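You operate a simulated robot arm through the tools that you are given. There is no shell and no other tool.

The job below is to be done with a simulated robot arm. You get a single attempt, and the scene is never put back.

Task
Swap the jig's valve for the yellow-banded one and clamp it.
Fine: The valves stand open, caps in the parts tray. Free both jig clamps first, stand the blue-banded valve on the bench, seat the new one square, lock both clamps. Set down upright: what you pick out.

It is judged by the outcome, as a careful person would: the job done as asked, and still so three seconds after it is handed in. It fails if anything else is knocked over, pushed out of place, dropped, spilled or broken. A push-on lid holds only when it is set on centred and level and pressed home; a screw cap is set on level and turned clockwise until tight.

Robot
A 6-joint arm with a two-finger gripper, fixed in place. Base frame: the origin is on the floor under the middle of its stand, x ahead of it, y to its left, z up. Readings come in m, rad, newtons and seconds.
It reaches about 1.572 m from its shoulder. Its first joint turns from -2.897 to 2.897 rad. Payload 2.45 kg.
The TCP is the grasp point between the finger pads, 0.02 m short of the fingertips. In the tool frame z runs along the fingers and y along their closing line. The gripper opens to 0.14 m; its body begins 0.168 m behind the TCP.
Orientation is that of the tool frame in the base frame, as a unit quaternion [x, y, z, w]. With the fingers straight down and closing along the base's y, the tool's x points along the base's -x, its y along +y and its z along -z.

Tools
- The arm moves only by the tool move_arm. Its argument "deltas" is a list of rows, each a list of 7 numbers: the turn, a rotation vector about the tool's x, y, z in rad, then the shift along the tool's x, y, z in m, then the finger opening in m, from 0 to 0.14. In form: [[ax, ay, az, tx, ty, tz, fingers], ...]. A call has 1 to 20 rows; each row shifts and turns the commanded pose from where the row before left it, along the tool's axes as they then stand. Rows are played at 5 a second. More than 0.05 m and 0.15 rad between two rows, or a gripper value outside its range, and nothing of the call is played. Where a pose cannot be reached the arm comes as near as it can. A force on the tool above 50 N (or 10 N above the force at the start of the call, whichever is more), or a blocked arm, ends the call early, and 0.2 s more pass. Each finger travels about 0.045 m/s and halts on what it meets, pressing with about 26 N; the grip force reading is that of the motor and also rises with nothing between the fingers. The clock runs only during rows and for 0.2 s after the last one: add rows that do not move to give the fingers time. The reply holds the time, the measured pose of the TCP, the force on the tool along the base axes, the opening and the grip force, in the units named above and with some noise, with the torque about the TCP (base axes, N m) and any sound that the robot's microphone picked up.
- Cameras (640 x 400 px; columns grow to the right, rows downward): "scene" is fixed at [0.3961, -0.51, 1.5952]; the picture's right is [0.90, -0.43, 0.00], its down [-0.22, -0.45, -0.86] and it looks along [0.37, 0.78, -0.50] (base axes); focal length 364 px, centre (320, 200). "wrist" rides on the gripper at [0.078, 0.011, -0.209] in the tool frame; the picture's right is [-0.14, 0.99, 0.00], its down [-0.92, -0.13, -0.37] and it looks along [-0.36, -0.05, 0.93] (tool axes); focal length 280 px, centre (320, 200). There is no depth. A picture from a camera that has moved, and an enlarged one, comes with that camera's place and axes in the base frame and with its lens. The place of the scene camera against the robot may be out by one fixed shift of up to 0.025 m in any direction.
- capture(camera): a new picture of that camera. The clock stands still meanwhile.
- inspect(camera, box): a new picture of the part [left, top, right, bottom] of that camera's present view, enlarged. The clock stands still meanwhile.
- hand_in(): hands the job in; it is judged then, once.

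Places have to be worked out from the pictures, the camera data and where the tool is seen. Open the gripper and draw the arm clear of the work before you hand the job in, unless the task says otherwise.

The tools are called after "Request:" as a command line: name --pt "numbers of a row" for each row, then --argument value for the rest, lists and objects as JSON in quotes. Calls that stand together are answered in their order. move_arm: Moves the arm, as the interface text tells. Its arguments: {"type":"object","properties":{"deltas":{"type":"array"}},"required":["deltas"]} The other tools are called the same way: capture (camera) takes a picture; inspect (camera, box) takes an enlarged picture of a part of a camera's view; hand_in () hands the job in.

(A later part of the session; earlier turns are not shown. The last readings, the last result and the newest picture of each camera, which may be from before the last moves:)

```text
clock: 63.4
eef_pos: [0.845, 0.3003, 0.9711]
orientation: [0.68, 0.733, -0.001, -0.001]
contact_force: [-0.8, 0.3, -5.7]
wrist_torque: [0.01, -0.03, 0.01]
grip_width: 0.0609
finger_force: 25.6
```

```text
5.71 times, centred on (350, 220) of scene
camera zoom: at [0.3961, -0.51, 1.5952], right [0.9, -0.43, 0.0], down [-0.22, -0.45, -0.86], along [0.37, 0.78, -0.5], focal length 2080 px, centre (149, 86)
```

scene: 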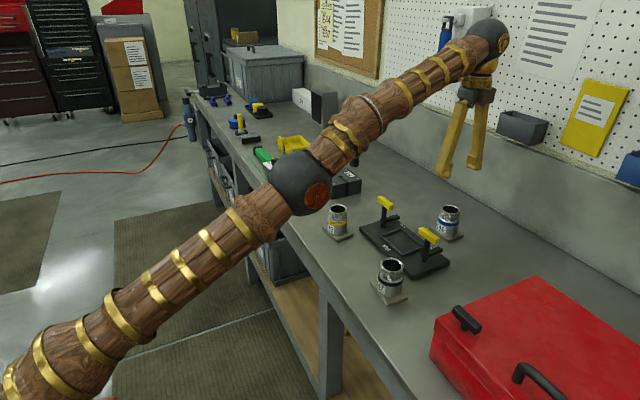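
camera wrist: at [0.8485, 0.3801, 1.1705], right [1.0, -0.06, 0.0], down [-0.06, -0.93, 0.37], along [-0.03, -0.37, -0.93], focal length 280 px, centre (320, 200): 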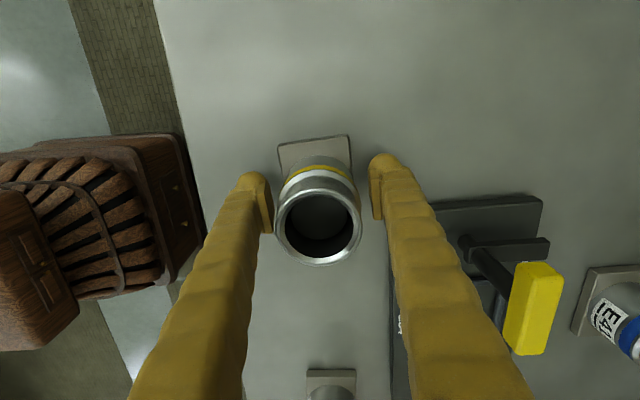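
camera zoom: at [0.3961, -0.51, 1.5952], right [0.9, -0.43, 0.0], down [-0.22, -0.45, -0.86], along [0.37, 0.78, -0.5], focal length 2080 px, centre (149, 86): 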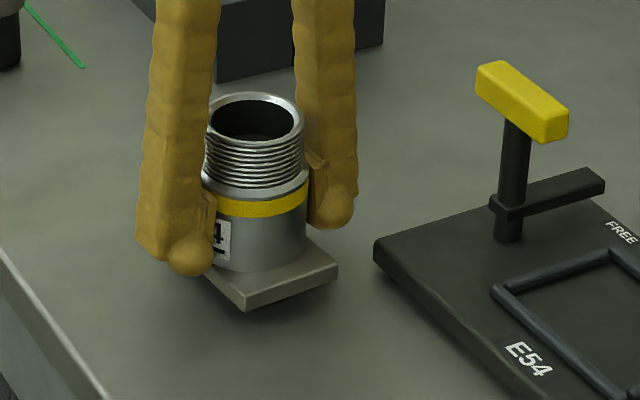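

The yellow valve hangs steady. I raise it above handle height and carry it over the pocket.

Request:
move_arm --pt "0 0 0 0 0 -0.01 0.04" --pt "0 0 0 0 0 -0.02 0.04" --pt "0 0 0 0 0 -0.025 0.04" --pt "0 0 0 0 0 -0.025 0.04" --pt "0 0 0 0 0 -0.025 0.04" --pt "0 0 0 0 0 -0.025 0.04" --pt "0 0 0 0 0 -0.015 0.04" --pt "0 0 0 -0.01 0.0076 0 0.04" --pt "0 0 0 -0.0243 0.0185 0 0.04" --pt "0 0 0 -0.0243 0.0185 0 0.04" --pt "0 0 0 -0.0243 0.0185 0 0.04" --pt "0 0 0 -0.0243 0.0185 0 0.04" --pt "0 0 0 -0.0243 0.0185 0 0.04" --pt "0 0 0 -0.0243 0.0183 0 0.04" --pt "0 0 0.03 0 0 0 0.04" --pt "0 0 0 0 0 0 0.04" --pt "0 0 0 0 0 0 0.04"

Request:
capture --camera "wrist"

Request:
capture --camera "scene"

```text
clock: 67.0
eef_pos: [0.9741, 0.1535, 1.1155]
orientation: [0.691, 0.723, -0.001, -0.001]
contact_force: [-0.1, 0.4, -6.1]
wrist_torque: [0.03, -0.02, 0.02]
grip_width: 0.0604
finger_force: 25.5
```

```text
taken
camera wrist: at [0.9809, 0.2331, 1.325], right [1.0, -0.09, 0.0], down [-0.08, -0.93, 0.37], along [-0.04, -0.37, -0.93], focal length 280 px, centre (320, 200)
```

wrist: 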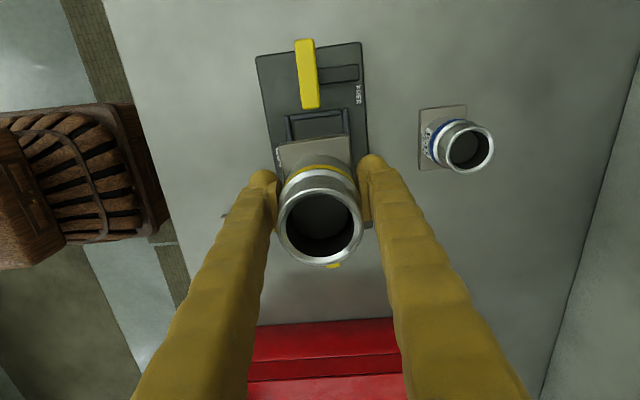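

```text
taken
```

scene: 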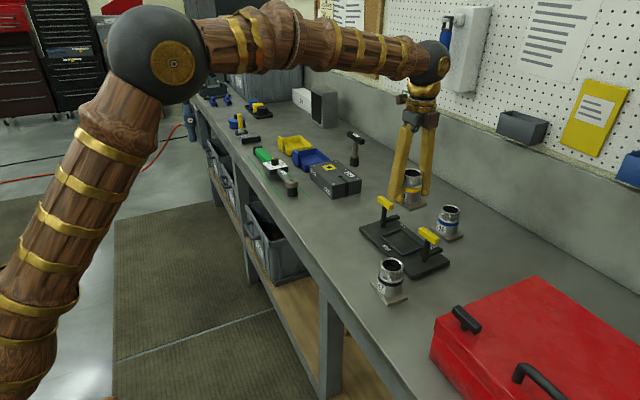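

The valve is over the pocket, with the flange clear of both handles. I lower to about 24 mm above the seat and compare flange and pocket edges directly.

Request:
move_arm --pt "0 0 0 0 0 0.02 0.04" --pt "0 0 0 0 0 0.025 0.04" --pt "0 0 0 0 0 0.025 0.04" --pt "0 0 0 0 0 0.025 0.04" --pt "0 0 0 0 0 0.015 0.04" --pt "0 0 0 0 0 0 0.04" --pt "0 0 0 0 0 0 0.04"

Request:
inspect --camera "wrist" --box '[240, 100, 400, 200]'

Request:
inspect --camera "wrist" --box '[230, 110, 410, 300]'

Request:
inspect --camera "scene" --box '[370, 190, 440, 270]'

```text
clock: 68.6
eef_pos: [0.9736, 0.1539, 1.0061]
orientation: [0.69, 0.723, -0.001, 0.0]
contact_force: [0.2, 0.7, -4.9]
wrist_torque: [0.02, 0.01, 0.03]
grip_width: 0.0607
finger_force: 26.3
```

```text
4.00 times, centred on (320, 150) of wrist
camera zoom: at [0.9811, 0.2331, 1.2149], right [1.0, -0.09, 0.0], down [-0.08, -0.93, 0.37], along [-0.04, -0.37, -0.93], focal length 1122 px, centre (320, 400)
```

zoom: 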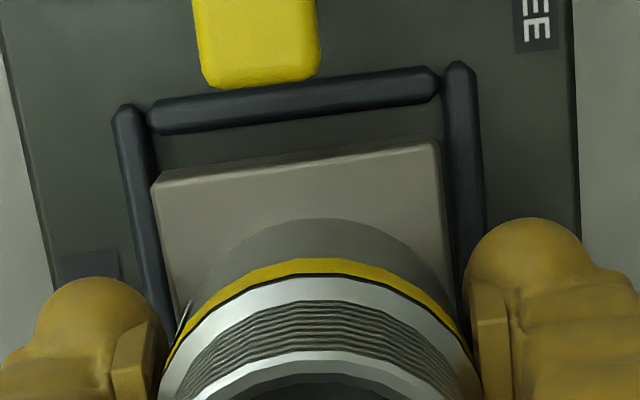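

```text
2.11 times, centred on (320, 205) of wrist
camera zoom: at [0.9811, 0.2331, 1.2149], right [1.0, -0.09, 0.0], down [-0.08, -0.93, 0.37], along [-0.04, -0.37, -0.93], focal length 590 px, centre (320, 190)
```

zoom: 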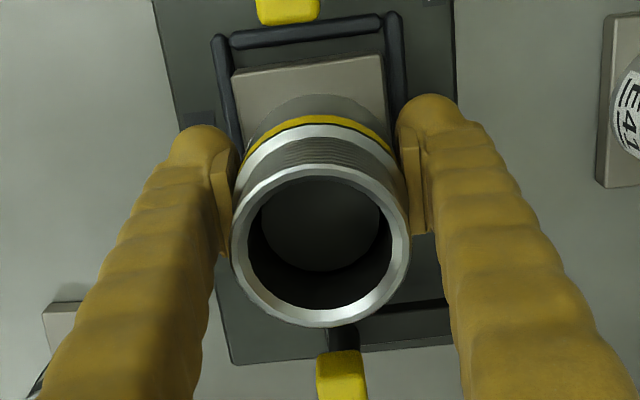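

```text
5.00 times, centred on (405, 230) of scene
camera zoom: at [0.3961, -0.51, 1.5952], right [0.9, -0.43, 0.0], down [-0.22, -0.45, -0.86], along [0.37, 0.78, -0.5], focal length 1820 px, centre (-105, 50)
```

zoom: 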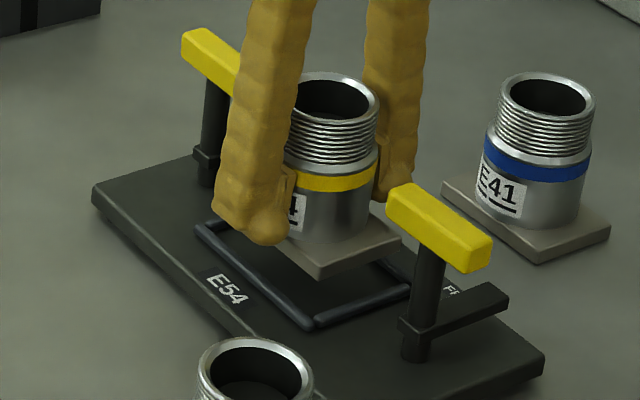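

Flange and pocket line up within about 1 mm in both directions; the flange is still turned about 0.018 rad too far. I correct that and take a sharper look at both edges.

Request:
move_arm --pt "0 0 0.018 0 0 0 0.04" --pt "0 0 0 0 0 0.006 0.04" --pt "0 0 0 0 0 0 0.04"

Request:
inspect --camera "wrist" --box '[256, 105, 376, 180]'

Request:
inspect --camera "scene" --box '[380, 215, 430, 262]'

```text
clock: 69.4
eef_pos: [0.9745, 0.154, 0.9996]
orientation: [0.697, 0.717, -0.002, -0.002]
contact_force: [-0.7, -0.6, -6.4]
wrist_torque: [0.01, 0.0, 0.04]
grip_width: 0.0607
finger_force: 26.3
```

```text
5.33 times, centred on (316, 142) of wrist
camera zoom: at [0.9825, 0.2329, 1.2087], right [0.99, -0.11, 0.0], down [-0.1, -0.92, 0.37], along [-0.04, -0.37, -0.93], focal length 1495 px, centre (341, 507)
```

zoom: 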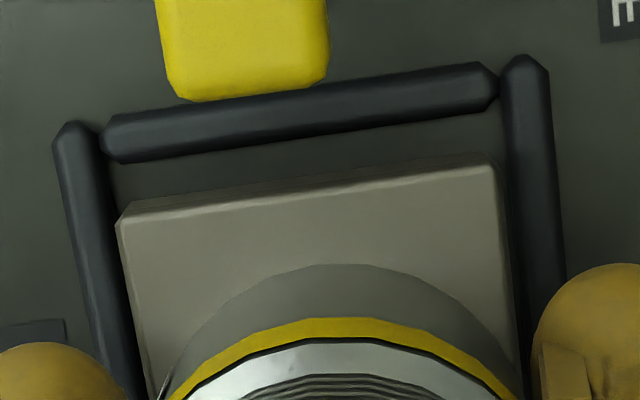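

```text
8.51 times, centred on (405, 238) of scene
camera zoom: at [0.3961, -0.51, 1.5952], right [0.9, -0.43, 0.0], down [-0.22, -0.45, -0.86], along [0.37, 0.78, -0.5], focal length 3099 px, centre (-403, -128)
```

zoom: 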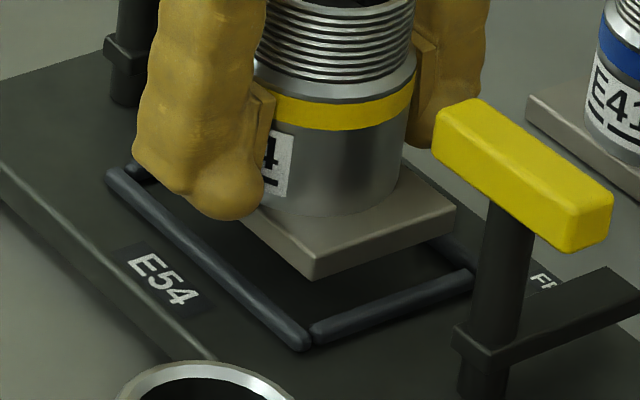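

Flange and pocket edges now look parallel and centred. I lower slowly into the pocket, watching forces.

Request:
move_arm --pt "0 0 0 0 0 0.003 0.04" --pt "0 0 0 0 0 0.003 0.04" --pt "0 0 0 0 0 0.003 0.04" --pt "0 0 0 0 0 0 0.04"

Request:
inspect --camera "wrist" --box '[256, 105, 376, 180]'

Request:
inspect --camera "scene" --box '[380, 215, 430, 262]'

```text
clock: 70.4
eef_pos: [0.9735, 0.1531, 0.9906]
orientation: [0.697, 0.717, -0.001, -0.001]
contact_force: [0.0, 0.3, -5.1]
wrist_torque: [0.02, 0.01, -0.01]
grip_width: 0.0606
finger_force: 26.5
```

```text
5.33 times, centred on (316, 142) of wrist
camera zoom: at [0.9824, 0.2327, 1.2], right [0.99, -0.11, 0.0], down [-0.1, -0.92, 0.37], along [-0.04, -0.37, -0.93], focal length 1495 px, centre (341, 507)
```

zoom: 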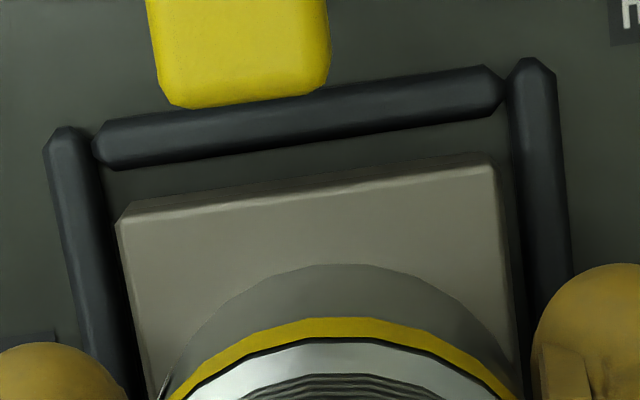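

```text
8.51 times, centred on (405, 238) of scene
camera zoom: at [0.3961, -0.51, 1.5952], right [0.9, -0.43, 0.0], down [-0.22, -0.45, -0.86], along [0.37, 0.78, -0.5], focal length 3099 px, centre (-403, -128)
```

zoom: 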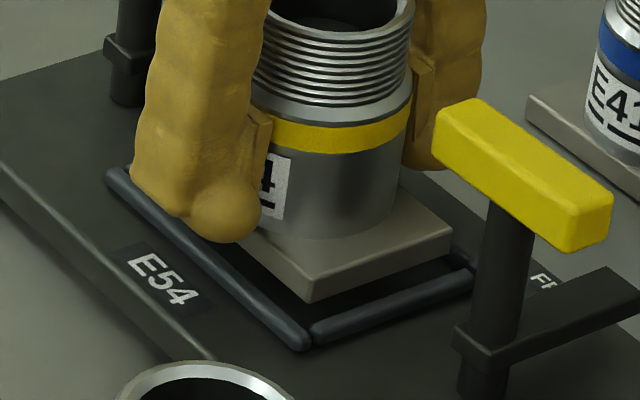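

Still free and aligned. I continue down to the seat in small steps.

Request:
move_arm --pt "0 0 0 0 0 0.003 0.04" --pt "0 0 0 0 0 0.002 0.04" --pt "0 0 0 0 0 0.002 0.04" --pt "0 0 0 0 0 0 0.04"

Request:
inspect --camera "wrist" --box '[256, 105, 376, 180]'

Request:
inspect --camera "scene" --box '[380, 215, 430, 262]'

```text
clock: 71.4
eef_pos: [0.9734, 0.1542, 0.9831]
orientation: [0.697, 0.717, -0.001, -0.001]
contact_force: [-0.1, 0.4, -6.4]
wrist_torque: [0.0, 0.01, -0.01]
grip_width: 0.0606
finger_force: 26.6
```

```text
5.33 times, centred on (316, 142) of wrist
camera zoom: at [0.9825, 0.2329, 1.1932], right [0.99, -0.11, 0.0], down [-0.1, -0.92, 0.37], along [-0.04, -0.37, -0.93], focal length 1495 px, centre (341, 507)
```

zoom: 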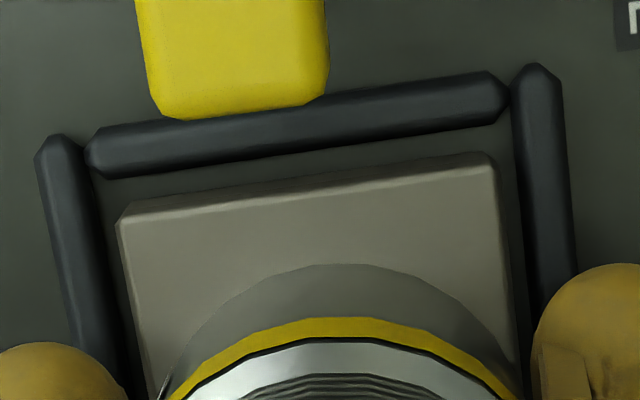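

```text
8.51 times, centred on (405, 238) of scene
camera zoom: at [0.3961, -0.51, 1.5952], right [0.9, -0.43, 0.0], down [-0.22, -0.45, -0.86], along [0.37, 0.78, -0.5], focal length 3099 px, centre (-403, -128)
```

zoom: 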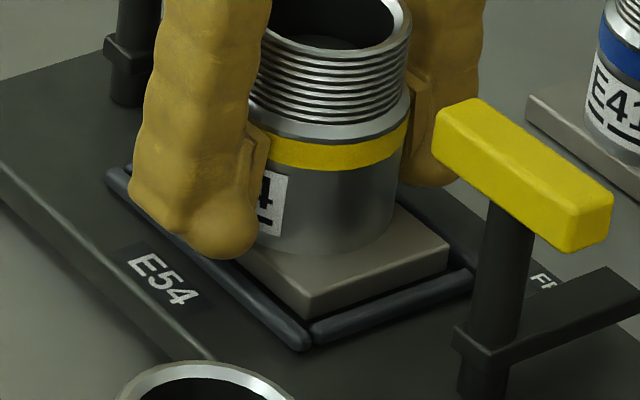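

The flange is inside the fences, about 0.5 mm toward −x and 1 mm toward −y of centre. I nudge it by that and lower to contact.

Request:
move_arm --pt "0 0 0 0.0008 0.0004 0 0.04" --pt "0 0 0 0 0 0.001 0.04" --pt "0 0 0 0 0 0.001 0.04" --pt "0 0 0 0 0 0 0.04"

```text
clock: 72.4
eef_pos: [0.9734, 0.1552, 0.9824]
orientation: [0.697, 0.717, -0.001, -0.001]
contact_force: [-0.1, 1.1, -3.9]
wrist_torque: [0.03, 0.02, -0.06]
grip_width: 0.0606
finger_force: 25.9
```

Force is beginning to unload (−3.9 N). One more millimetre down.

Request:
move_arm --pt "0 0 0 0 0 0.001 0.04" --pt "0 0 0 0 0 0 0.04"

```text
clock: 73.0
eef_pos: [0.9743, 0.1556, 0.9817]
orientation: [0.697, 0.717, 0.0, 0.0]
contact_force: [-3.6, -4.2, 12.4]
wrist_torque: [0.01, 0.04, -0.03]
grip_width: 0.0604
finger_force: 26.0
```

Seated: +12 N at z ≈ 0.981, exactly the expected height. I check squareness before releasing.

Request:
inspect --camera "wrist" --box '[256, 105, 376, 180]'

Request:
inspect --camera "scene" --box '[380, 215, 430, 262]'

```text
5.33 times, centred on (316, 142) of wrist
camera zoom: at [0.9824, 0.2338, 1.1914], right [0.99, -0.11, 0.0], down [-0.1, -0.92, 0.37], along [-0.04, -0.37, -0.93], focal length 1495 px, centre (341, 507)
```

zoom: 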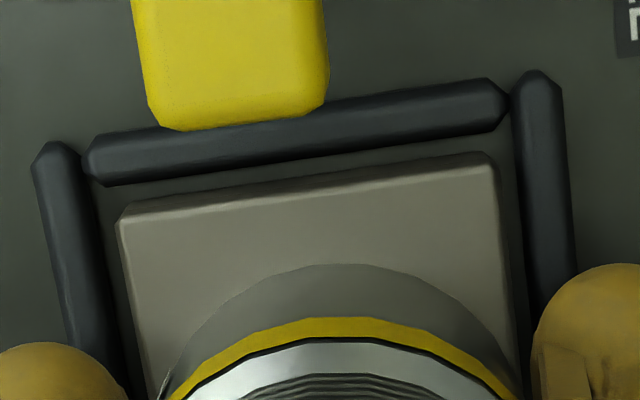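

```text
8.51 times, centred on (405, 238) of scene
camera zoom: at [0.3961, -0.51, 1.5952], right [0.9, -0.43, 0.0], down [-0.22, -0.45, -0.86], along [0.37, 0.78, -0.5], focal length 3099 px, centre (-403, -128)
```

zoom: 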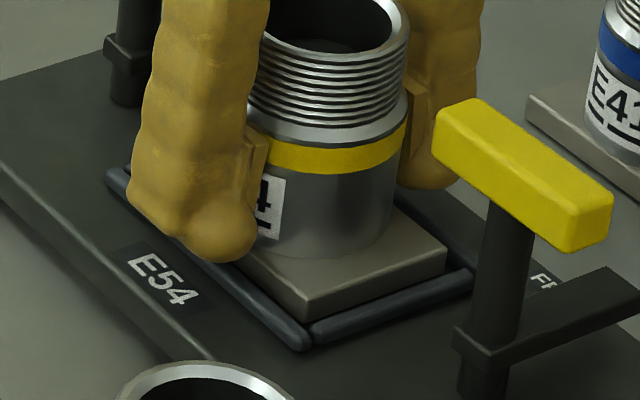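

The flange lies flat and square within the pocket. I open the fingers evenly and then rise straight up.

Request:
move_arm --pt "0 0 0 0 0 -0.0005 0.04" --pt "0 0 0 0 0 0 0.066" --pt "0 0 0 0 0 0 0.075" --pt "0 0 0 0 0 0 0.085" --pt "0 0 0 0 0 0 0.085" --pt "0 0 0 0 0 0 0.085"

Request:
inspect --camera "wrist" --box '[230, 110, 410, 300]'

```text
clock: 74.4
eef_pos: [0.9729, 0.1554, 0.9814]
orientation: [0.697, 0.717, -0.002, -0.001]
contact_force: [0.0, 0.0, -1.0]
wrist_torque: [-0.01, 0.04, 0.03]
grip_width: 0.0849
finger_force: 0.0
```

```text
2.11 times, centred on (320, 205) of wrist
camera zoom: at [0.9825, 0.2341, 1.1909], right [0.99, -0.11, 0.0], down [-0.1, -0.92, 0.37], along [-0.04, -0.37, -0.93], focal length 590 px, centre (320, 190)
```

zoom: 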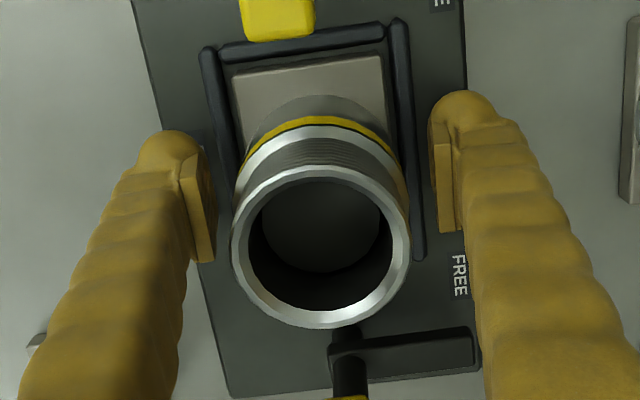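

The valve stands by itself in the pocket. I rise clear and shift toward −y to view the seated flange from nearly straight above.

Request:
move_arm --pt "0 0 0 0 0 -0.015 0.085" --pt "0 0 0 0 0 -0.03 0.085" --pt "0 0 0 0 0 -0.04 0.085" --pt "0 0 0 0 0 -0.04 0.085" --pt "0 0 0 0 0 -0.035 0.085" --pt "0 0 0 0 0 -0.015 0.085" --pt "0 0 0 -0.035 0 0 0.085" --pt "0 0 0 -0.035 0 0 0.085" --pt "0 0 0 0 0 0 0.085" --pt "0 0 0 0 0 0 0.085"

Request:
inspect --camera "wrist" --box '[256, 10, 384, 150]'

Request:
inspect --camera "scene" --box '[340, 170, 480, 290]'

```text
clock: 76.6
eef_pos: [0.9774, 0.0846, 1.1574]
orientation: [0.697, 0.717, -0.001, -0.002]
contact_force: [0.0, -0.6, -0.7]
wrist_torque: [0.03, 0.02, 0.02]
grip_width: 0.0851
finger_force: 0.0
```

```text
2.86 times, centred on (320, 80) of wrist
camera zoom: at [0.9855, 0.164, 1.3662], right [0.99, -0.11, 0.0], down [-0.1, -0.92, 0.37], along [-0.04, -0.37, -0.93], focal length 801 px, centre (320, 543)
```

zoom: 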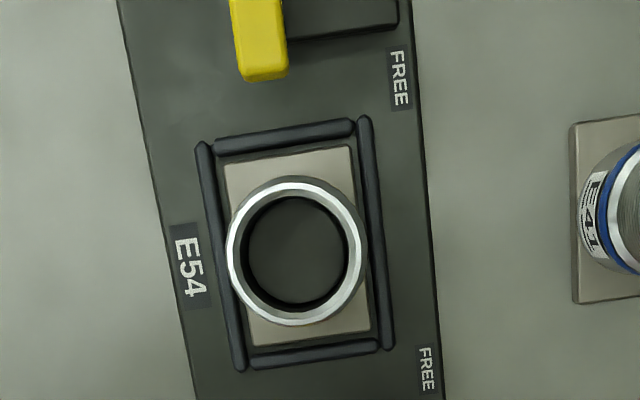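

```text
3.33 times, centred on (410, 230) of scene
camera zoom: at [0.3961, -0.51, 1.5952], right [0.9, -0.43, 0.0], down [-0.22, -0.45, -0.86], along [0.37, 0.78, -0.5], focal length 1214 px, centre (20, 100)
```

zoom: 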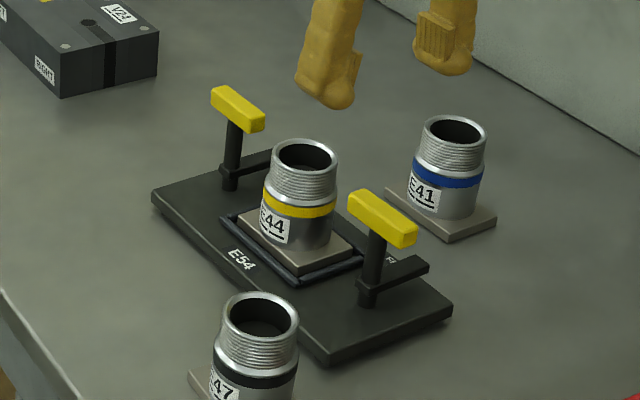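

The new valve sits centred and square in the pocket. Now I lock the −y clamp: I go above its handle with the same pose in which I released it.

Request:
move_arm --pt "0 0 0 -0.0211 -0.0014 0 0.045" --pt "0 0 -0.0196 0 0 0 0.045" --pt "0 0 0 0 0 0.02 0.045" --pt "0 0 0 0 0 0.02 0.045" --pt "0 0 0 0 0 0.02 0.045" --pt "0 0 0 0 0 0 0.045" --pt "0 0 0 0 0 0 0.045"

Request:
capture --camera "wrist"

Request:
inspect --camera "wrist" --box '[260, 120, 380, 220]'

```text
clock: 78.2
eef_pos: [0.9757, 0.0639, 1.0968]
orientation: [0.691, 0.723, -0.002, -0.001]
contact_force: [0.6, 1.3, -1.0]
wrist_torque: [0.01, 0.01, -0.01]
grip_width: 0.045
finger_force: 0.0
```

```text
taken
camera wrist: at [0.9827, 0.1429, 1.3059], right [1.0, -0.09, 0.0], down [-0.08, -0.93, 0.37], along [-0.04, -0.37, -0.93], focal length 280 px, centre (320, 200)
```

wrist: 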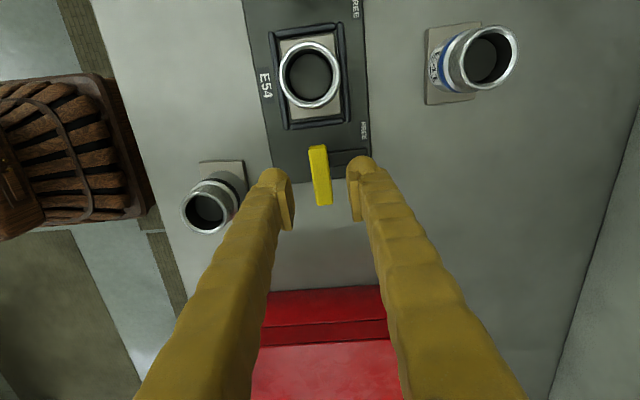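

```text
4.00 times, centred on (320, 170) of wrist
camera zoom: at [0.9827, 0.1429, 1.3059], right [1.0, -0.09, 0.0], down [-0.08, -0.93, 0.37], along [-0.04, -0.37, -0.93], focal length 1122 px, centre (320, 320)
```

zoom: 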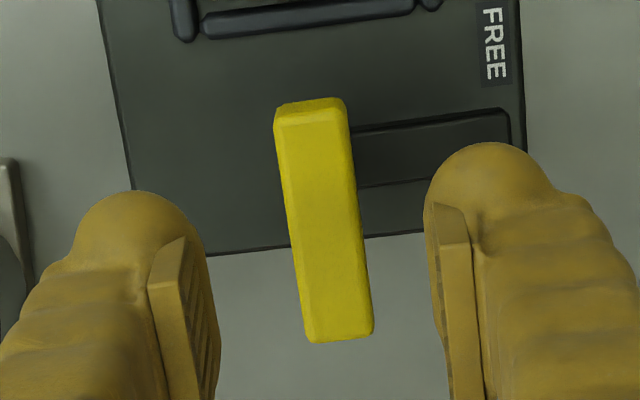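

The handle is centred between the fingers (about 1 mm to correct). I lower onto it and close.

Request:
move_arm --pt "0 0 0 -0.0005 0.0008 0.02 0.045" --pt "0 0 0 0 0 0.02 0.045" --pt "0 0 0 0 0 0.015 0.045" --pt "0 0 0 0 0 0.0105 0.045" --pt "0 0 0 0 0 0 0.045" --pt "0 0 0 0 0 0 0.01" --pt "0 0 0 0 0 0 0.01" --pt "0 0 0 0 0 0 0.01" --pt "0 0 0 0 0 0 0.01" --pt "0 0 0 0 0 0 0.01"

Request:
capture --camera "wrist"

```text
clock: 80.4
eef_pos: [0.9764, 0.0618, 1.0304]
orientation: [0.69, 0.724, -0.001, 0.0]
contact_force: [4.5, 0.1, -0.8]
wrist_torque: [-0.01, -0.04, 0.0]
grip_width: 0.0158
finger_force: 26.2
```

```text
taken
camera wrist: at [0.9835, 0.1423, 1.2403], right [1.0, -0.09, 0.0], down [-0.08, -0.93, 0.37], along [-0.04, -0.37, -0.93], focal length 280 px, centre (320, 200)
```

wrist: 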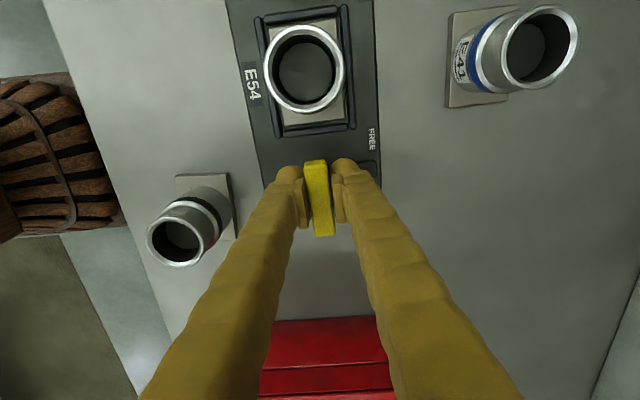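

Held. I turn it counter-clockwise (seen from above) back toward the flange in stages, relieving side force as before.

Request:
move_arm --pt "0 0 -0.05 0 0.0003 0 0.01" --pt "0 0 -0.1 0 0 0 0.01" --pt "0 0 -0.1 0 0 0 0.01" --pt "0 0 -0.1 0 0 0 0.01" --pt "0 0 0 0 0 0 0.01"

```text
clock: 81.6
eef_pos: [0.9758, 0.0629, 1.0308]
orientation: [0.553, 0.833, -0.001, -0.002]
contact_force: [-2.5, -5.3, 0.5]
wrist_torque: [-0.04, -0.07, -0.01]
grip_width: 0.0152
finger_force: 25.4
```

Smooth, low forces. I continue 0.4 rad.

Request:
move_arm --pt "0 0 -0.1 0 0 0 0.01" --pt "0 0 -0.1 0 0 0 0.01" --pt "0 0 -0.1 0 0 0 0.01" --pt "0 0 -0.1 0 0 0 0.01" --pt "0 0 0 0 0 0 0.01"

Request:
inspect --camera "scene" --box '[370, 190, 460, 280]'

```text
clock: 82.8
eef_pos: [0.9764, 0.0637, 1.0306]
orientation: [0.377, 0.926, -0.001, -0.002]
contact_force: [-0.7, -9.1, 0.2]
wrist_torque: [-0.23, -0.18, -0.02]
grip_width: 0.015
finger_force: 25.7
```

```text
4.44 times, centred on (415, 235) of scene
camera zoom: at [0.3961, -0.51, 1.5952], right [0.9, -0.43, 0.0], down [-0.22, -0.45, -0.86], along [0.37, 0.78, -0.5], focal length 1618 px, centre (-102, 44)
```

zoom: 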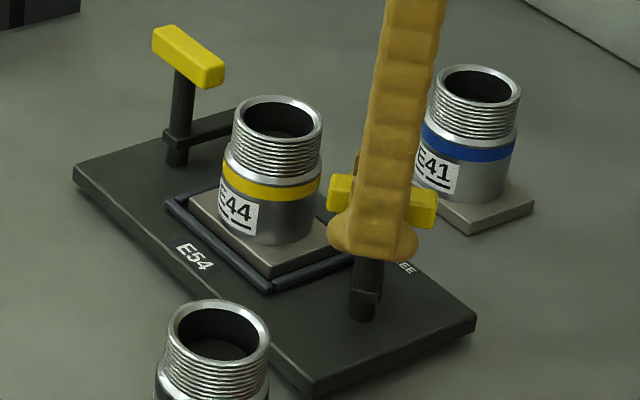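

Halfway; the arm is about to swing over the flange. I continue slowly, watching force and torque.

Request:
move_arm --pt "0 0 -0.08 -0.0004 -0.0004 0 0.01" --pt "0 0 -0.08 0 0 0 0.01" --pt "0 0 -0.08 0 0 0 0.01" --pt "0 0 0 0 0 0 0.01"

Request:
capture --camera "wrist"

```text
clock: 83.8
eef_pos: [0.9764, 0.0614, 1.0302]
orientation: [0.264, 0.965, 0.0, -0.002]
contact_force: [-0.4, -7.4, -0.2]
wrist_torque: [-0.03, -0.04, 0.02]
grip_width: 0.0152
finger_force: 26.0
```

```text
taken
camera wrist: at [0.9147, 0.1123, 1.24], right [0.62, 0.78, 0.0], down [0.73, -0.58, 0.37], along [0.29, -0.23, -0.93], focal length 280 px, centre (320, 200)
```

wrist: 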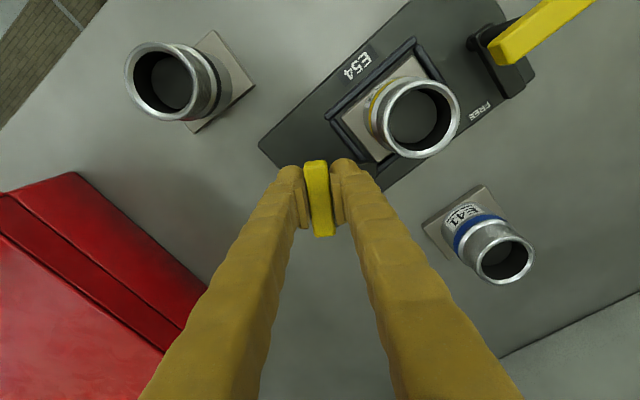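

No resistance beyond a few newtons. I continue another 0.3 rad.

Request:
move_arm --pt "0 0 -0.08 -0.0002 -0.0003 0 0.01" --pt "0 0 -0.08 0 0 0 0.01" --pt "0 0 -0.08 0 0 0 0.01" --pt "0 0 -0.06 0 0 0 0.01" --pt "0 0 0 0 0 0 0.01"

Request:
inspect --camera "scene" --box '[370, 190, 460, 280]'

```text
clock: 85.0
eef_pos: [0.9765, 0.0627, 1.0314]
orientation: [0.116, 0.993, -0.001, -0.003]
contact_force: [-1.3, -6.5, 0.4]
wrist_torque: [-0.02, 0.06, 0.05]
grip_width: 0.0148
finger_force: 25.6
```

```text
4.44 times, centred on (415, 235) of scene
camera zoom: at [0.3961, -0.51, 1.5952], right [0.9, -0.43, 0.0], down [-0.22, -0.45, -0.86], along [0.37, 0.78, -0.5], focal length 1618 px, centre (-102, 44)
```

zoom: 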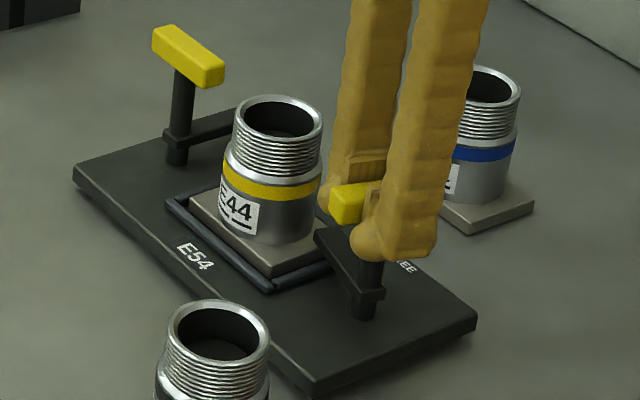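

The arm is sliding over the flange. I finish the last 0.28 rad to the original locked angle.

Request:
move_arm --pt "0 0 -0.07 0 -0.0003 0 0.01" --pt "0 0 -0.07 0 0 0 0.01" --pt "0 0 -0.07 0 0 0 0.01" --pt "0 0 -0.06 0 0 0 0.01" --pt "0 0 0 0 0 0 0.01"

Request:
inspect --camera "scene" --box '[370, 190, 460, 280]'

Request:
capture --camera "wrist"

```text
clock: 86.2
eef_pos: [0.9761, 0.0608, 1.0296]
orientation: [-0.018, 1.0, -0.001, -0.001]
contact_force: [1.0, -7.3, -0.1]
wrist_torque: [-0.02, -0.07, 0.0]
grip_width: 0.0148
finger_force: 26.4
```

```text
4.44 times, centred on (415, 235) of scene
camera zoom: at [0.3961, -0.51, 1.5952], right [0.9, -0.43, 0.0], down [-0.22, -0.45, -0.86], along [0.37, 0.78, -0.5], focal length 1618 px, centre (-102, 44)
```

zoom: 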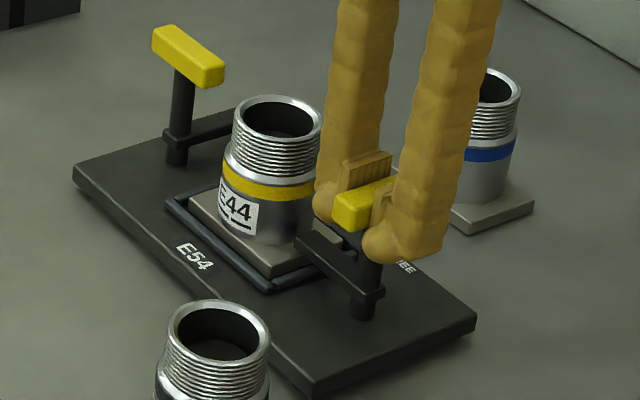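

```text
taken
camera wrist: at [0.8976, 0.0703, 1.2401], right [0.1, 0.99, 0.0], down [0.93, -0.09, 0.36], along [0.36, -0.04, -0.93], focal length 280 px, centre (320, 200)
```

wrist: 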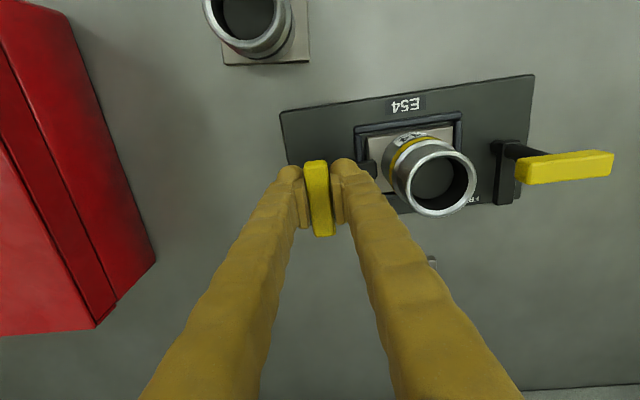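

The arm lies over the flange like before. I turn a hair further (0.02 rad) to feel for the end stop.

Request:
move_arm --pt "0 0 -0.012 0 -0.0004 0 0.01" --pt "0 0 -0.01 0 0 0 0.01" --pt "0 0 0 0 0 0 0.01"

```text
clock: 87.0
eef_pos: [0.9759, 0.0614, 1.0305]
orientation: [-0.029, 1.0, 0.0, -0.003]
contact_force: [1.2, -2.0, 0.7]
wrist_torque: [-0.01, -0.06, -0.5]
grip_width: 0.0152
finger_force: 25.7
```

A −0.5 N·m torque marks the end stop, so this clamp is fully closed. I release and rise.

Request:
move_arm --pt "0 0 0 0 0 0 0.02" --pt "0 0 0 0 0 0 0.036" --pt "0 0 0 0 0 0 0.036" --pt "0 0 0 0 0 0 0.036" --pt "0 0 0 0 0 -0.02 0.036" --pt "0 0 0 0 0 -0.04 0.036" --pt "0 0 0 0 0 -0.04 0.036" --pt "0 0 0 0 0 0 0.036"

Request:
capture --camera "wrist"

Request:
inspect --camera "wrist" --box '[270, 60, 490, 200]'

Request:
inspect --camera "scene" --box '[370, 190, 460, 280]'

```text
clock: 88.8
eef_pos: [0.9764, 0.0612, 1.132]
orientation: [-0.029, 1.0, 0.0, -0.001]
contact_force: [0.8, -0.8, -0.1]
wrist_torque: [0.02, -0.04, 0.03]
grip_width: 0.0359
finger_force: 0.1
```

```text
taken
camera wrist: at [0.8986, 0.0687, 1.3408], right [0.08, 1.0, 0.0], down [0.93, -0.07, 0.36], along [0.36, -0.03, -0.93], focal length 280 px, centre (320, 200)
```

wrist: 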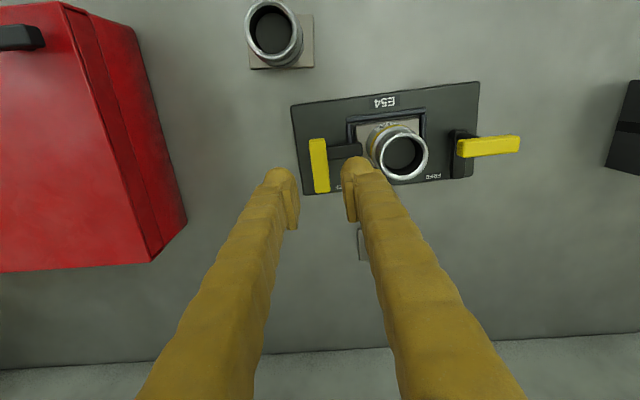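

```text
2.86 times, centred on (380, 130) of wrist
camera zoom: at [0.8986, 0.0687, 1.3408], right [0.08, 1.0, 0.0], down [0.93, -0.07, 0.36], along [0.36, -0.03, -0.93], focal length 801 px, centre (149, 400)
```

zoom: 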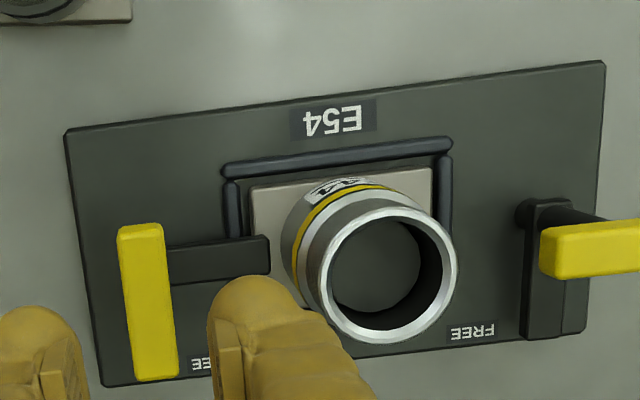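

```text
4.44 times, centred on (415, 235) of scene
camera zoom: at [0.3961, -0.51, 1.5952], right [0.9, -0.43, 0.0], down [-0.22, -0.45, -0.86], along [0.37, 0.78, -0.5], focal length 1618 px, centre (-102, 44)
```

zoom: 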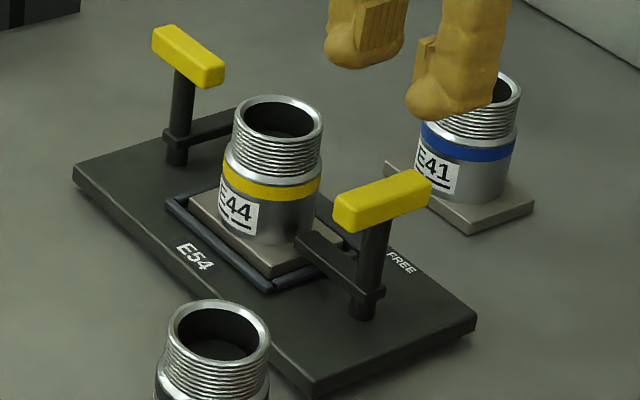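

The −y clamp is locked and holds. Now I carry the gripper over to the +y handle and turn it to the yaw at which I released that clamp.

Request:
move_arm --pt "0 0 0 -0.0012 0.0457 0 0.045" --pt "0 0 0 -0.0012 0.0457 0 0.045" --pt "0 0 0 -0.0012 0.0457 0 0.045" --pt "0 0 0 -0.0011 0.0457 0 0.045" --pt "0 0 -0.1398 0 0 0 0.045" --pt "0 0 -0.1398 0 0 0 0.045" --pt "0 0 -0.1398 0 0 0 0.045" --pt "0 0 -0.1398 0 0 0 0.045" --pt "0 0 -0.1398 0 0 0 0.045" --pt "0 0 -0.1398 0 0 0 0.045" --pt "0 0 -0.1398 0 0 0 0.045" --pt "0 0 -0.1398 0 0 0 0.045" --pt "0 0 -0.1398 0 0 0 0.045" --pt "0 0 -0.1398 0 0 0 0.045" --pt "0 0 -0.14 0 0 0 0.045" --pt "0 0 0 0 0 0 0.045" --pt "0 0 0 0 0 0 0.045"

Request:
capture --camera "wrist"

Request:
inspect --camera "wrist" --box '[260, 120, 380, 220]'

```text
clock: 92.4
eef_pos: [0.9708, 0.2442, 1.1316]
orientation: [0.716, -0.698, -0.002, 0.002]
contact_force: [1.0, 0.5, 0.0]
wrist_torque: [0.0, -0.01, 0.01]
grip_width: 0.0451
finger_force: 0.1
```

```text
taken
camera wrist: at [0.962, 0.1662, 1.3403], right [-0.99, 0.11, 0.0], down [0.11, 0.92, 0.37], along [0.04, 0.37, -0.93], focal length 280 px, centre (320, 200)
```

wrist: 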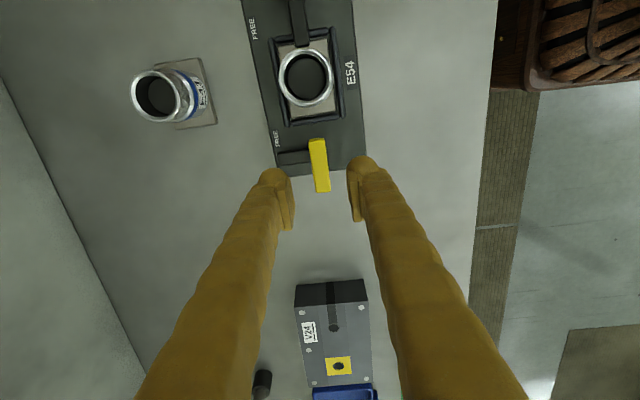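

```text
4.00 times, centred on (320, 170) of wrist
camera zoom: at [0.962, 0.1662, 1.3403], right [-0.99, 0.11, 0.0], down [0.11, 0.92, 0.37], along [0.04, 0.37, -0.93], focal length 1122 px, centre (320, 320)
```

zoom: 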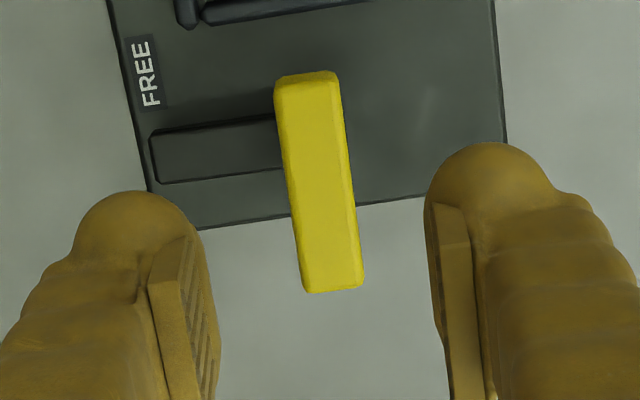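

Aligned just as when I let go of it. I lower to the handle and close.

Request:
move_arm --pt "0 0 0 0 0 0.025 0.045" --pt "0 0 0 0 0 0.025 0.045" --pt "0 0 0 0 0 0.025 0.045" --pt "0 0 0 0 0 0.016 0.045" --pt "0 0 0 0 0 0.01 0.045" --pt "0 0 0 0 0 0 0.045" --pt "0 0 0 0 0 0 0.01" --pt "0 0 0 0 0 0 0.01" --pt "0 0 0 0 0 0 0.01" --pt "0 0 0 0 0 0 0.01" --pt "0 0 0 0 0 0 0.01"

Request:
capture --camera "wrist"

```text
clock: 94.8
eef_pos: [0.9712, 0.2437, 1.029]
orientation: [0.715, -0.699, 0.0, 0.001]
contact_force: [-1.3, 0.3, 0.1]
wrist_torque: [-0.04, 0.0, -0.03]
grip_width: 0.0144
finger_force: 26.0
```

```text
taken
camera wrist: at [0.962, 0.1662, 1.2388], right [-0.99, 0.11, 0.0], down [0.11, 0.92, 0.37], along [0.04, 0.37, -0.93], focal length 280 px, centre (320, 200)
```

wrist: 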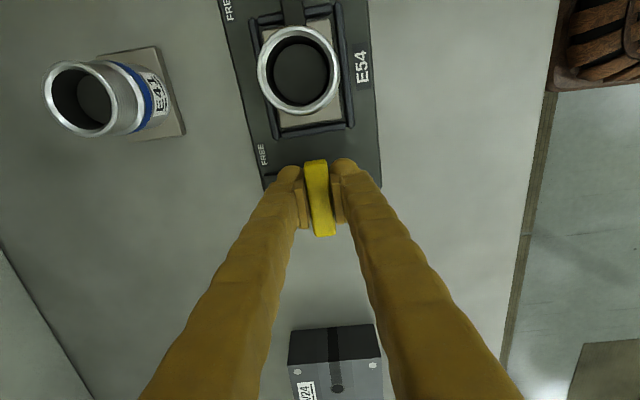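

Held with almost no side force. I turn it clockwise (seen from above) back toward the flange.

Request:
move_arm --pt "0 0 0.05 0 0 0 0.01" --pt "0 0 0.1 0 0 0 0.01" --pt "0 0 0.1 0 0 0 0.01" --pt "0 0 0.1 0 0 0 0.01" --pt "0 0 0 0 0 0 0.01"

```text
clock: 96.0
eef_pos: [0.9705, 0.2444, 1.0288]
orientation: [-0.583, 0.813, 0.0, -0.002]
contact_force: [-3.7, 4.3, -0.3]
wrist_torque: [-0.64, 0.14, -0.03]
grip_width: 0.0143
finger_force: 26.0
```

Low forces. I go on another 0.4 rad.

Request:
move_arm --pt "0 0 0.1 0 0 0 0.01" --pt "0 0 0.1 0 0 0 0.01" --pt "0 0 0.1 0 0 0 0.01" --pt "0 0 0.1 0 0 0 0.01" --pt "0 0 0 0 0 0 0.01"

Request:
inspect --camera "scene" --box '[350, 180, 450, 280]'

```text
clock: 97.2
eef_pos: [0.9706, 0.2442, 1.0285]
orientation: [-0.41, 0.912, 0.0, -0.003]
contact_force: [-2.8, 5.5, 0.2]
wrist_torque: [0.12, -0.03, -0.04]
grip_width: 0.0144
finger_force: 25.6
```

```text
4.00 times, centred on (400, 230) of scene
camera zoom: at [0.3961, -0.51, 1.5952], right [0.9, -0.43, 0.0], down [-0.22, -0.45, -0.86], along [0.37, 0.78, -0.5], focal length 1456 px, centre (0, 80)
```

zoom: 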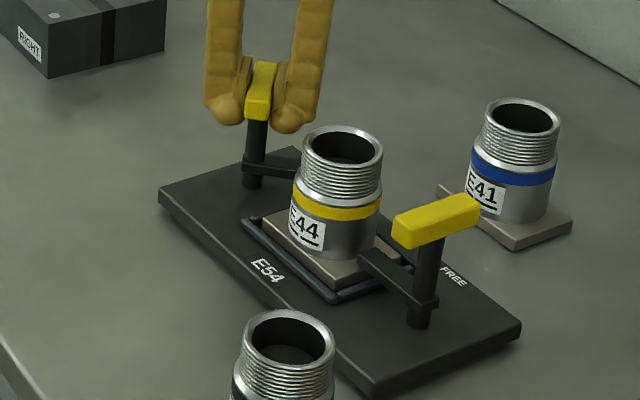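

Going well. I continue another 0.4 rad, now with the arm coming over the flange.

Request:
move_arm --pt "0 0 0.08 0 0 0 0.01" --pt "0 0 0.08 0 0 0 0.01" --pt "0 0 0.08 0 0 0 0.01" --pt "0 0 0.08 0 0 0 0.01" --pt "0 0 0.08 0 0 0 0.01" --pt "0 0 0 0 0 0 0.01"

```text
clock: 98.6
eef_pos: [0.9696, 0.2444, 1.0295]
orientation: [-0.221, 0.975, 0.001, -0.002]
contact_force: [-0.6, 10.9, 0.1]
wrist_torque: [0.07, -0.18, -0.01]
grip_width: 0.0145
finger_force: 26.0
```

A small +y force; I relieve it and turn 0.36 rad more.

Request:
move_arm --pt "0 0 0.07 -0.0003 0.0006 0 0.01" --pt "0 0 0.08 0 0 0 0.01" --pt "0 0 0.08 0 0 0 0.01" --pt "0 0 0.07 0 0 0 0.01" --pt "0 0 0.06 0 0 0 0.01" --pt "0 0 0 0 0 0 0.01"

Request:
inspect --camera "scene" --box '[350, 180, 450, 280]'

```text
clock: 100.0
eef_pos: [0.9693, 0.2459, 1.0289]
orientation: [-0.043, 0.999, -0.001, -0.001]
contact_force: [-2.8, 5.0, -0.1]
wrist_torque: [0.05, 0.0, -0.01]
grip_width: 0.0145
finger_force: 26.1
```

```text
4.00 times, centred on (400, 230) of scene
camera zoom: at [0.3961, -0.51, 1.5952], right [0.9, -0.43, 0.0], down [-0.22, -0.45, -0.86], along [0.37, 0.78, -0.5], focal length 1456 px, centre (0, 80)
```

zoom: 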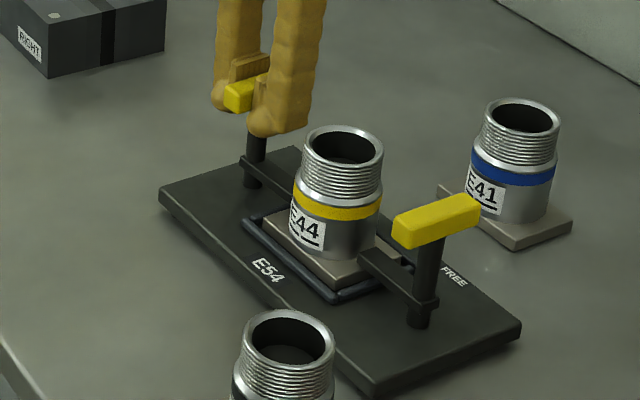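

Almost there. I turn the last bit in small steps until the end stop is felt.

Request:
move_arm --pt "0 0 0.02 0 0.0002 0 0.01" --pt "0 0 0.02 0 0 0 0.01" --pt "0 0 0 0 0 0 0.01"

```text
clock: 100.8
eef_pos: [0.9707, 0.2455, 1.0286]
orientation: [-0.022, 1.0, 0.0, -0.002]
contact_force: [1.9, 3.4, -0.6]
wrist_torque: [0.04, -0.2, 0.0]
grip_width: 0.0148
finger_force: 26.1
```

Yaw 0.045 and no stop torque yet; a little further.

Request:
move_arm --pt "0 0 0.012 0 0.0002 0 0.01" --pt "0 0 0.012 0 0 0 0.01" --pt "0 0 0 0 0 0 0.01"

```text
clock: 101.6
eef_pos: [0.9701, 0.245, 1.0298]
orientation: [-0.011, 1.0, 0.0, -0.001]
contact_force: [-1.1, 0.3, -1.0]
wrist_torque: [-0.01, 0.0, 0.53]
grip_width: 0.0143
finger_force: 26.0
```

Torque of +0.53 N·m: the end stop is reached, so this clamp is fully locked too. I release and rise clear.

Request:
move_arm --pt "0 0 0 0 0 0 0.02" --pt "0 0 0 0 0 0 0.036" --pt "0 0 0 0 0 0 0.036" --pt "0 0 0 0 0 0 0.036" --pt "0 0 0 0 0 -0.02 0.036" --pt "0 0 0 0 0 -0.04 0.036" --pt "0 0 0 0 0 -0.045 0.036" --pt "0 0 0 0 0 -0.045 0.036" --pt "0 0 0 0 0 0 0.036"

Request:
capture --camera "wrist"

Request:
inspect --camera "scene" --box '[340, 180, 480, 290]'

```text
clock: 103.6
eef_pos: [0.9699, 0.2465, 1.1797]
orientation: [-0.011, 1.0, -0.001, -0.002]
contact_force: [0.1, 0.3, -0.8]
wrist_torque: [0.0, -0.01, 0.02]
grip_width: 0.0358
finger_force: 0.0
```

```text
taken
camera wrist: at [0.8919, 0.2559, 1.3904], right [0.12, 0.99, 0.0], down [0.92, -0.11, 0.37], along [0.36, -0.04, -0.93], focal length 280 px, centre (320, 200)
```

wrist: 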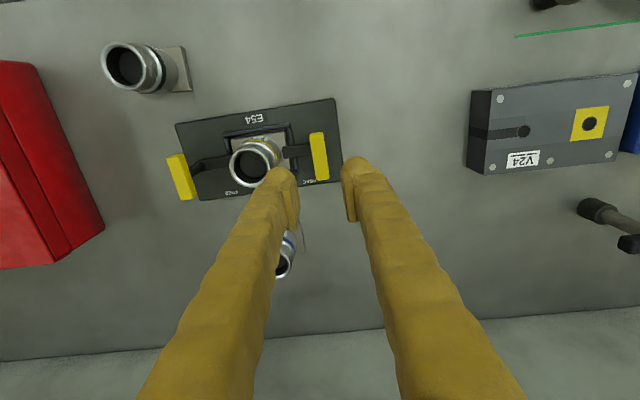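

```text
3.64 times, centred on (410, 235) of scene
camera zoom: at [0.3961, -0.51, 1.5952], right [0.9, -0.43, 0.0], down [-0.22, -0.45, -0.86], along [0.37, 0.78, -0.5], focal length 1324 px, centre (-7, 73)
```

zoom: 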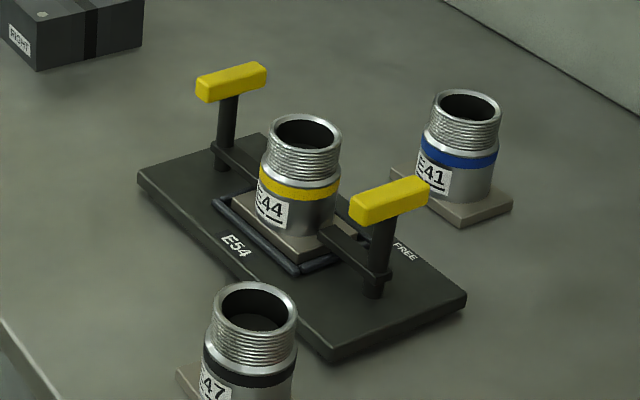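

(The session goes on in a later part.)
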